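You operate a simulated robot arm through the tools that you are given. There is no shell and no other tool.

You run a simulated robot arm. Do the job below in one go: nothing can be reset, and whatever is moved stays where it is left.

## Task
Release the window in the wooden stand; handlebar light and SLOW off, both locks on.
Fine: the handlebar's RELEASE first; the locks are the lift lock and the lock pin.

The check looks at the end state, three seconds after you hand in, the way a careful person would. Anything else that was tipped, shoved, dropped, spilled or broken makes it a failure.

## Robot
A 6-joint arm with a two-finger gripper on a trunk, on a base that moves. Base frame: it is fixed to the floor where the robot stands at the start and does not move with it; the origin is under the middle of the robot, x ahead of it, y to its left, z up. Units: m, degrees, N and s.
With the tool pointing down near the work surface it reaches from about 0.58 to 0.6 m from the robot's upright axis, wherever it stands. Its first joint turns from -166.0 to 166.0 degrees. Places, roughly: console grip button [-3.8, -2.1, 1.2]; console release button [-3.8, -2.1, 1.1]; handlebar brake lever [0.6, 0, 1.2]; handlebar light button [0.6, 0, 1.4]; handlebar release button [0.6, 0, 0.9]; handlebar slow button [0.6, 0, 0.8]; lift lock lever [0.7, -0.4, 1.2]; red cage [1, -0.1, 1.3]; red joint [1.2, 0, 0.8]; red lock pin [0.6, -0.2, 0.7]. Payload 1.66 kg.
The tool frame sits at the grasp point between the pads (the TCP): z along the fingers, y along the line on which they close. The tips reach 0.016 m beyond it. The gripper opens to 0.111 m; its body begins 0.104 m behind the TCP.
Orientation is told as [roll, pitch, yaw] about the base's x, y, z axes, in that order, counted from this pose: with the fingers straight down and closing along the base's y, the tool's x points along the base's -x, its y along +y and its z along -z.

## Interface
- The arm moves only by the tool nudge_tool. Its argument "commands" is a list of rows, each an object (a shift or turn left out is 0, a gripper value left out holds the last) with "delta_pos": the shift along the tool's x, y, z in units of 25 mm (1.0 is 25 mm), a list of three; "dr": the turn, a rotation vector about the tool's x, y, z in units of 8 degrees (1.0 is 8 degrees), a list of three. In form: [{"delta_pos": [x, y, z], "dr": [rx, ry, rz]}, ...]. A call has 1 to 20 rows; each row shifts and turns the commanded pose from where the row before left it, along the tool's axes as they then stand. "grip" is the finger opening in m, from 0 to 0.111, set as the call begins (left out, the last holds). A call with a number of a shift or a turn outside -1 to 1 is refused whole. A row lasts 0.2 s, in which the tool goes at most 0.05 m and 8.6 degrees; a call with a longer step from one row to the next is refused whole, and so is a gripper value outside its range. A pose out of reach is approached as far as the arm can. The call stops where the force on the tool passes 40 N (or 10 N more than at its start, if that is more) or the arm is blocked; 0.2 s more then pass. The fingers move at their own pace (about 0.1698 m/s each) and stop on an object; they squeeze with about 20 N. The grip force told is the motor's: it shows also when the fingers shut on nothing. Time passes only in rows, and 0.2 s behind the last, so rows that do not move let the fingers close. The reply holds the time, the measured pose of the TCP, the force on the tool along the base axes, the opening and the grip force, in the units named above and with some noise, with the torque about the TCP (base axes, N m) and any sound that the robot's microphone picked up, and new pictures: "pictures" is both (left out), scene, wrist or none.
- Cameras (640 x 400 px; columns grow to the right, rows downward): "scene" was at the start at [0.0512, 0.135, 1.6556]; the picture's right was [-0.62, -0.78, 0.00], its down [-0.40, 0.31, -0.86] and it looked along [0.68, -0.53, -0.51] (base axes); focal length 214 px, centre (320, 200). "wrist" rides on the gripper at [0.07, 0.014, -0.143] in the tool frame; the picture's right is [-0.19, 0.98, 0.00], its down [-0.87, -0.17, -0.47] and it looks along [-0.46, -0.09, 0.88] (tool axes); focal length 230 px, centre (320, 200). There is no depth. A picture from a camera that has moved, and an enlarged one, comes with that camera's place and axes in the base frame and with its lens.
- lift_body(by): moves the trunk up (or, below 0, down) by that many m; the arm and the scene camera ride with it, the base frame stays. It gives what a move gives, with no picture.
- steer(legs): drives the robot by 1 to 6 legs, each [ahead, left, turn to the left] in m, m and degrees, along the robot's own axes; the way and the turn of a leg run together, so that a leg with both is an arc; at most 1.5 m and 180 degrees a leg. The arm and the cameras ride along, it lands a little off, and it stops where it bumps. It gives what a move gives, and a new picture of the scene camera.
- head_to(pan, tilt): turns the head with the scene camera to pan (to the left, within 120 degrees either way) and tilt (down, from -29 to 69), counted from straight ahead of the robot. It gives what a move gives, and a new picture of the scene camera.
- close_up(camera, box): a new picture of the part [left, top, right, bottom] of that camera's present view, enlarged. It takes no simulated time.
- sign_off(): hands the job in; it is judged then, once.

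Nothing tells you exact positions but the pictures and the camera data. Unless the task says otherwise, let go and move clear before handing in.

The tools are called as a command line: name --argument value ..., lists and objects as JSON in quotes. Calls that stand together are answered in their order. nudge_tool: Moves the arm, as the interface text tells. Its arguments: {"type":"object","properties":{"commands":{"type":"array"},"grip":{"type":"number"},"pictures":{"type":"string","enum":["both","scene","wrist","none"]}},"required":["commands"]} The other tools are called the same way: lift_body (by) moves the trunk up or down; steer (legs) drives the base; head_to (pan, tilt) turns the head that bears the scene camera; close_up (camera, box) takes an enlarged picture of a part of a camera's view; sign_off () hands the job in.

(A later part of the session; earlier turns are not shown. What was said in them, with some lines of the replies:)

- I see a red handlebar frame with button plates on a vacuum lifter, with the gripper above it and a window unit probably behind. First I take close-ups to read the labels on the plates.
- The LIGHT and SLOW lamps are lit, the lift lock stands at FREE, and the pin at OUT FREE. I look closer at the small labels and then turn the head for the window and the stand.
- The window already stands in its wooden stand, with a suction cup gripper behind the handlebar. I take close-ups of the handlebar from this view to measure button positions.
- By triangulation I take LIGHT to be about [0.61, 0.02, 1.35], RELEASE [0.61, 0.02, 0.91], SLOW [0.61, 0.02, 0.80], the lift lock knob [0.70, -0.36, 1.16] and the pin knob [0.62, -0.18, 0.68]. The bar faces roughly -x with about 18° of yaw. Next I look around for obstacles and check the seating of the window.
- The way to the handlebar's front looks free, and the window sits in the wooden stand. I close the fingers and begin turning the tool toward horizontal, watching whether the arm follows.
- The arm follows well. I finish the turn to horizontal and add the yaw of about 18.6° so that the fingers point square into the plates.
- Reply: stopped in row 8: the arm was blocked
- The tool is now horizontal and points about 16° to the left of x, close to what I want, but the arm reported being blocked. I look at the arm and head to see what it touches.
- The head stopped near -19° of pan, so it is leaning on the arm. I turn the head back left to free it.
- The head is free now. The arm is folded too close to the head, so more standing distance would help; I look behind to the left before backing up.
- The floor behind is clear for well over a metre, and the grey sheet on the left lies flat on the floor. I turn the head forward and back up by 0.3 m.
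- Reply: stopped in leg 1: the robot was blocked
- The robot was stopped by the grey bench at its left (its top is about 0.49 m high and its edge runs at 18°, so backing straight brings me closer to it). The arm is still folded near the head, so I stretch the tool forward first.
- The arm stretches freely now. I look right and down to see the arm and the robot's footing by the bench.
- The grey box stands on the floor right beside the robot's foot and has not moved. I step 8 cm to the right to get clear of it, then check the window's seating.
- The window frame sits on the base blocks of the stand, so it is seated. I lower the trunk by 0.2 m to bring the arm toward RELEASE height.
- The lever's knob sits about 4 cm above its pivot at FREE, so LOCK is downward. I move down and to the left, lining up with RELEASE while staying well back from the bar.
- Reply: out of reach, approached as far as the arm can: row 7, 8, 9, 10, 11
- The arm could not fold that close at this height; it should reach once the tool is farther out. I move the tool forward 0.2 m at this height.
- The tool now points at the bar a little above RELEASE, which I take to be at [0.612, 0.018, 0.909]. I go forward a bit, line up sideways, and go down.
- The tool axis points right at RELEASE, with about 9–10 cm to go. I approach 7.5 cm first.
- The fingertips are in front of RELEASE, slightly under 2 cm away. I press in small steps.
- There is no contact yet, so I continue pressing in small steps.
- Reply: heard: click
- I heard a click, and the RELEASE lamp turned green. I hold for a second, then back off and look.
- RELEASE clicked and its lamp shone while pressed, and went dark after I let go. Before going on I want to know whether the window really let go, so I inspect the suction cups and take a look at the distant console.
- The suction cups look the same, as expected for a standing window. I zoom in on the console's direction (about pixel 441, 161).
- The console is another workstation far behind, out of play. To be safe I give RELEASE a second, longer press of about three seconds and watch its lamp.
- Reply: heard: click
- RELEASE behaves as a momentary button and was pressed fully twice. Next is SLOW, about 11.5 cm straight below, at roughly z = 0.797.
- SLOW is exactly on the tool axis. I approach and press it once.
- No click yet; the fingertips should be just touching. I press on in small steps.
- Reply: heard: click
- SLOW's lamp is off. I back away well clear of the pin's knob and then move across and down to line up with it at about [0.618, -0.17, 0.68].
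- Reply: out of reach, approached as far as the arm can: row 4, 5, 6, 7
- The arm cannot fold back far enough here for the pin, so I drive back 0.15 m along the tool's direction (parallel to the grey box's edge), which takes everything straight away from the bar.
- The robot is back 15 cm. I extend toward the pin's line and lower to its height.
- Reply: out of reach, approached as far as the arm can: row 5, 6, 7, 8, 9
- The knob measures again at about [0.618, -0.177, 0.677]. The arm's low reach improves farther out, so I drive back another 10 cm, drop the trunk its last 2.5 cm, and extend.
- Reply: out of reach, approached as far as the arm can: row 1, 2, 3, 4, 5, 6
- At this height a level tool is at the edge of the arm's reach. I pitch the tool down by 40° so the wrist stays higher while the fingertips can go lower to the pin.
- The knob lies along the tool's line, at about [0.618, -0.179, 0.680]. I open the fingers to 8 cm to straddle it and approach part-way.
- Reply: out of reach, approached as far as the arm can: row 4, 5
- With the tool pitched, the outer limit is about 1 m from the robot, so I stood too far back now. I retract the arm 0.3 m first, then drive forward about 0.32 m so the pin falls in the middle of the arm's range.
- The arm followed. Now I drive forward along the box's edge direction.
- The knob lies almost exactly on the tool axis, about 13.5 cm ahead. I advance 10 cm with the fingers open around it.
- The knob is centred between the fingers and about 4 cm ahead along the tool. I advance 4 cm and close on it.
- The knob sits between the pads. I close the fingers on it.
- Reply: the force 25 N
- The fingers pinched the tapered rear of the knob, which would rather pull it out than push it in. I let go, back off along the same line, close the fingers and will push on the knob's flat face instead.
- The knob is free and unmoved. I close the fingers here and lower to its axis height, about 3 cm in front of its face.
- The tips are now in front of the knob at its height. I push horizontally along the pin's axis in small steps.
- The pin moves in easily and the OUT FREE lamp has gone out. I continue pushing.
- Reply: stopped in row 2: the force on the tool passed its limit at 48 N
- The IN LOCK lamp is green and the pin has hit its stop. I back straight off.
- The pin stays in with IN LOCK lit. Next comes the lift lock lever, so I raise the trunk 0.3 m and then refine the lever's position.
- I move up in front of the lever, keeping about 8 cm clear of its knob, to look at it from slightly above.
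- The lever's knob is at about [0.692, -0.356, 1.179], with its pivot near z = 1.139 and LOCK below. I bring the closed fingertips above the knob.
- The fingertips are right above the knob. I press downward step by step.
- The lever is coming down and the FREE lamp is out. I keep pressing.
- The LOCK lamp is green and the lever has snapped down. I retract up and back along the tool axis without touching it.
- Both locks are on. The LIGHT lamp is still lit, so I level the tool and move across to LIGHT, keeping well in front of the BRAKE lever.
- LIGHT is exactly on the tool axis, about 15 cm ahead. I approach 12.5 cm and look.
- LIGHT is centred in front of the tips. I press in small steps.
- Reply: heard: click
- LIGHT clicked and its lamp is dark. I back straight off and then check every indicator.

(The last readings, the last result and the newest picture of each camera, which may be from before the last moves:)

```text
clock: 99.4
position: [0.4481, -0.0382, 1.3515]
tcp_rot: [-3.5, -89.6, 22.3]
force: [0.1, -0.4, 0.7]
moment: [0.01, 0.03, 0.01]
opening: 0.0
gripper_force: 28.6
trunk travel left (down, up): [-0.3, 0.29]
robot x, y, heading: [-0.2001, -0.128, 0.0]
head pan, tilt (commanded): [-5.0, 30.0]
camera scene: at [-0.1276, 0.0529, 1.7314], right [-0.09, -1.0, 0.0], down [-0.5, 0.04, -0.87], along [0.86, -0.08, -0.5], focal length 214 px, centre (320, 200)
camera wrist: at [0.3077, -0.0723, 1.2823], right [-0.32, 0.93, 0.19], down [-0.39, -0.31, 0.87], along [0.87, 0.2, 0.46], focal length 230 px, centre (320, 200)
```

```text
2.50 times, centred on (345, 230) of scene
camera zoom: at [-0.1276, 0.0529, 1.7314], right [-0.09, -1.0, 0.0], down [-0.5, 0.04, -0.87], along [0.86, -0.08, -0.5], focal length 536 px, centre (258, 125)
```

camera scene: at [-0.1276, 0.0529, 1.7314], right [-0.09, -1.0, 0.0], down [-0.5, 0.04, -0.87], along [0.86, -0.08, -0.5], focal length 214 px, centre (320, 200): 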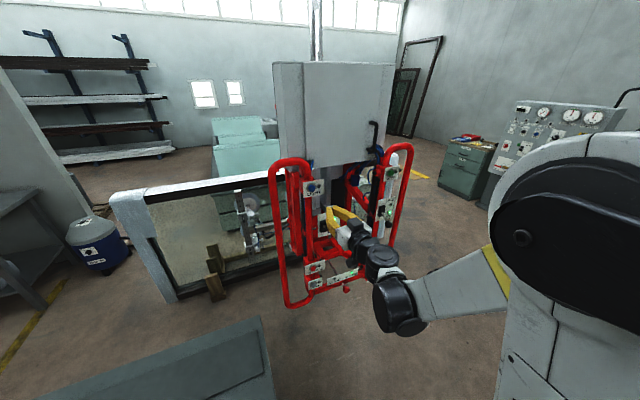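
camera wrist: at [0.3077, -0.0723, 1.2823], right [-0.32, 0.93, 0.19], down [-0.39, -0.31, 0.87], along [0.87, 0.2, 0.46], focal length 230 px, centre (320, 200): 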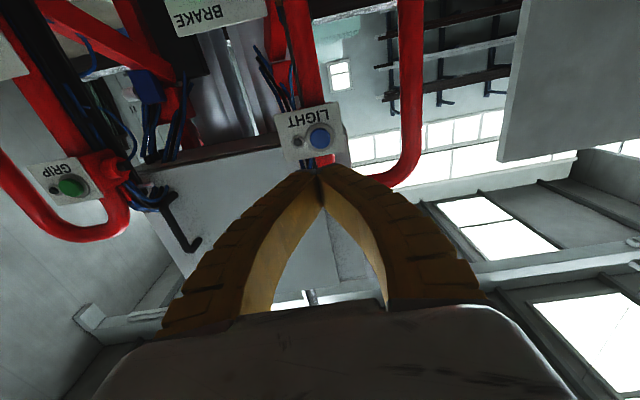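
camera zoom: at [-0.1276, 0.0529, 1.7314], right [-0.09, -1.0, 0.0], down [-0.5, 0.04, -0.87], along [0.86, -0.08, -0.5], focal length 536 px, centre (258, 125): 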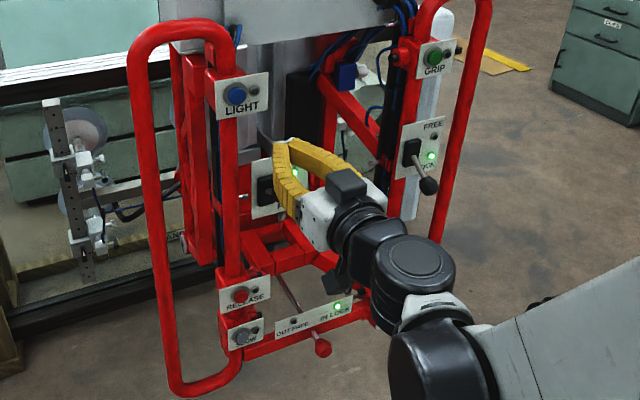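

All indicators read right: LIGHT and SLOW dark, lift lock at LOCK, pin IN LOCK, brake unchanged. I drive back 15 cm along the earlier clear line to stand clear, and take a final look at everything.

steer --legs '[[-0.142, -0.05, 0]]'

close_up --camera "scene" --box '[250, 140, 420, 300]'

close_up --camera "scene" --box '[90, 150, 310, 300]'

nudge_tool --commands '[{"delta_pos": [1, 0, 0]}, {"delta_pos": [0, -1, 0]}, {"delta_pos": [0, -1, 0]}, {"delta_pos": [0, -1, 0]}, {"delta_pos": [0, -1, 0]}, {"delta_pos": [0, -1, 0]}, {"delta_pos": [0, -1, 0]}, {"delta_pos": [0, -1, 0]}, {"delta_pos": [0, -1, 0]}]' --pictures "both"

```text
clock: 100.8
position: [0.3076, -0.0885, 1.353]
tcp_rot: [-3.3, -89.5, 22.4]
force: [-0.2, 0.4, 0.4]
moment: [-0.01, 0.03, 0.01]
opening: 0.0
gripper_force: 28.5
trunk travel left (down, up): [-0.3, 0.29]
robot x, y, heading: [-0.3375, -0.179, -0.0]
head pan, tilt (commanded): [-5.0, 30.0]
camera scene: at [-0.2691, 0.0027, 1.7315], right [-0.09, -1.0, 0.0], down [-0.5, 0.04, -0.87], along [0.86, -0.08, -0.5], focal length 214 px, centre (320, 200)
```

scene: 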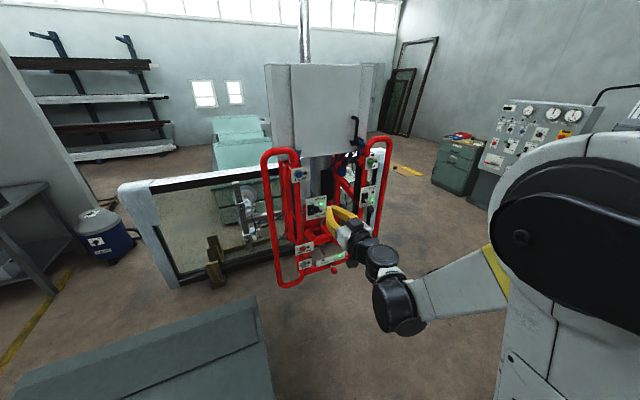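

```text
2.50 times, centred on (335, 220) of scene
camera zoom: at [-0.2691, 0.0027, 1.7315], right [-0.09, -1.0, 0.0], down [-0.5, 0.04, -0.87], along [0.86, -0.08, -0.5], focal length 536 px, centre (282, 150)
```

zoom: 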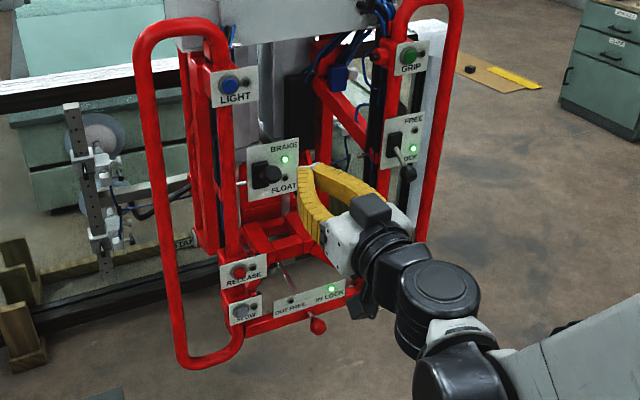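

```text
2.67 times, centred on (200, 225) of scene
camera zoom: at [-0.2691, 0.0027, 1.7315], right [-0.09, -1.0, 0.0], down [-0.5, 0.04, -0.87], along [0.86, -0.08, -0.5], focal length 572 px, centre (640, 133)
```

zoom: 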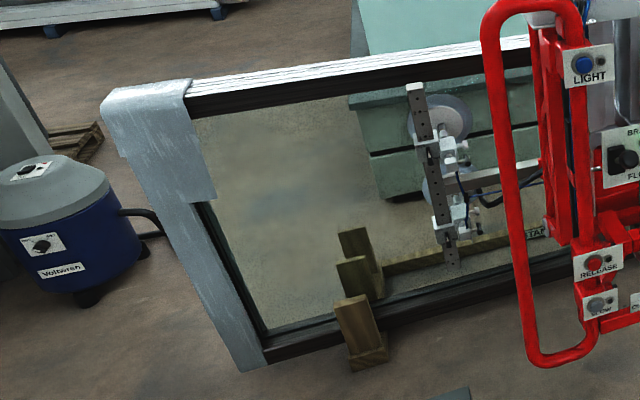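

```text
clock: 102.8
position: [0.3728, -0.2776, 1.3263]
tcp_rot: [0.9, -89.6, 18.1]
force: [0.0, 0.0, 0.0]
moment: [-0.03, -0.02, 0.03]
opening: 0.0001
gripper_force: 28.9
trunk travel left (down, up): [-0.3, 0.29]
robot x, y, heading: [-0.3387, -0.1808, 0.0]
head pan, tilt (commanded): [-5.0, 30.0]
camera scene: at [-0.2673, 0.0025, 1.7314], right [-0.09, -1.0, 0.0], down [-0.5, 0.04, -0.87], along [0.86, -0.08, -0.5], focal length 214 px, centre (320, 200)
camera wrist: at [0.2331, -0.3113, 1.2573], right [-0.32, 0.93, 0.19], down [-0.39, -0.31, 0.87], along [0.87, 0.2, 0.46], focal length 230 px, centre (320, 200)
```

scene: 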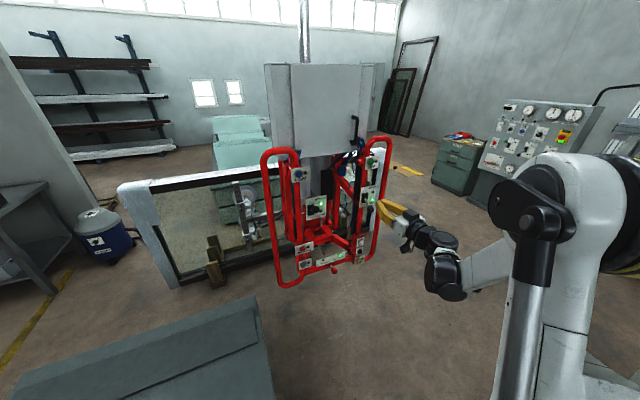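
wrist: 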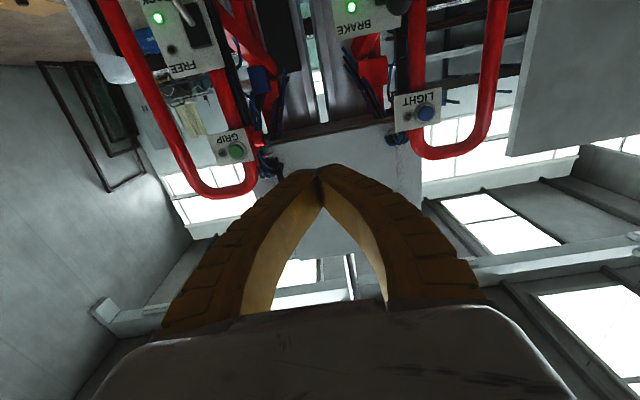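

The final view shows LIGHT and SLOW dark, the lift lock at LOCK (green), the pin IN LOCK (green), the brake untouched, and the window upright in its stand. The arm is clear of everything, so I hand in.

sign_off

```text
The job is handed in.
```

I pressed the handlebar's RELEASE first, then did the rest and handed the job in. I couldn't confirm directly that the suction let go. RELEASE clicked both times I pressed it and its lamp shone green only while held. The cups look the same as before.

| Item | State at hand-in |
|---|---|
| RELEASE | Pressed twice, about 1 s and then about 3 s |
| SLOW | Off, lamp dark |
| Handlebar light | Off, lamp dark |
| Lock pin | In, IN LOCK lamp green |
| Lift lock | Down, LOCK lamp green |
| Brake lever | Not touched, still at BRAKE |

The window is upright in the wooden stand, and the arm is clear of the handlebar.

While backing up early on, the robot was stopped once, most likely against the low grey bench on its left. The bench's position looked unchanged afterwards. Before that, the arm and the head bumped each other. The scene showed nothing tipped or moved.
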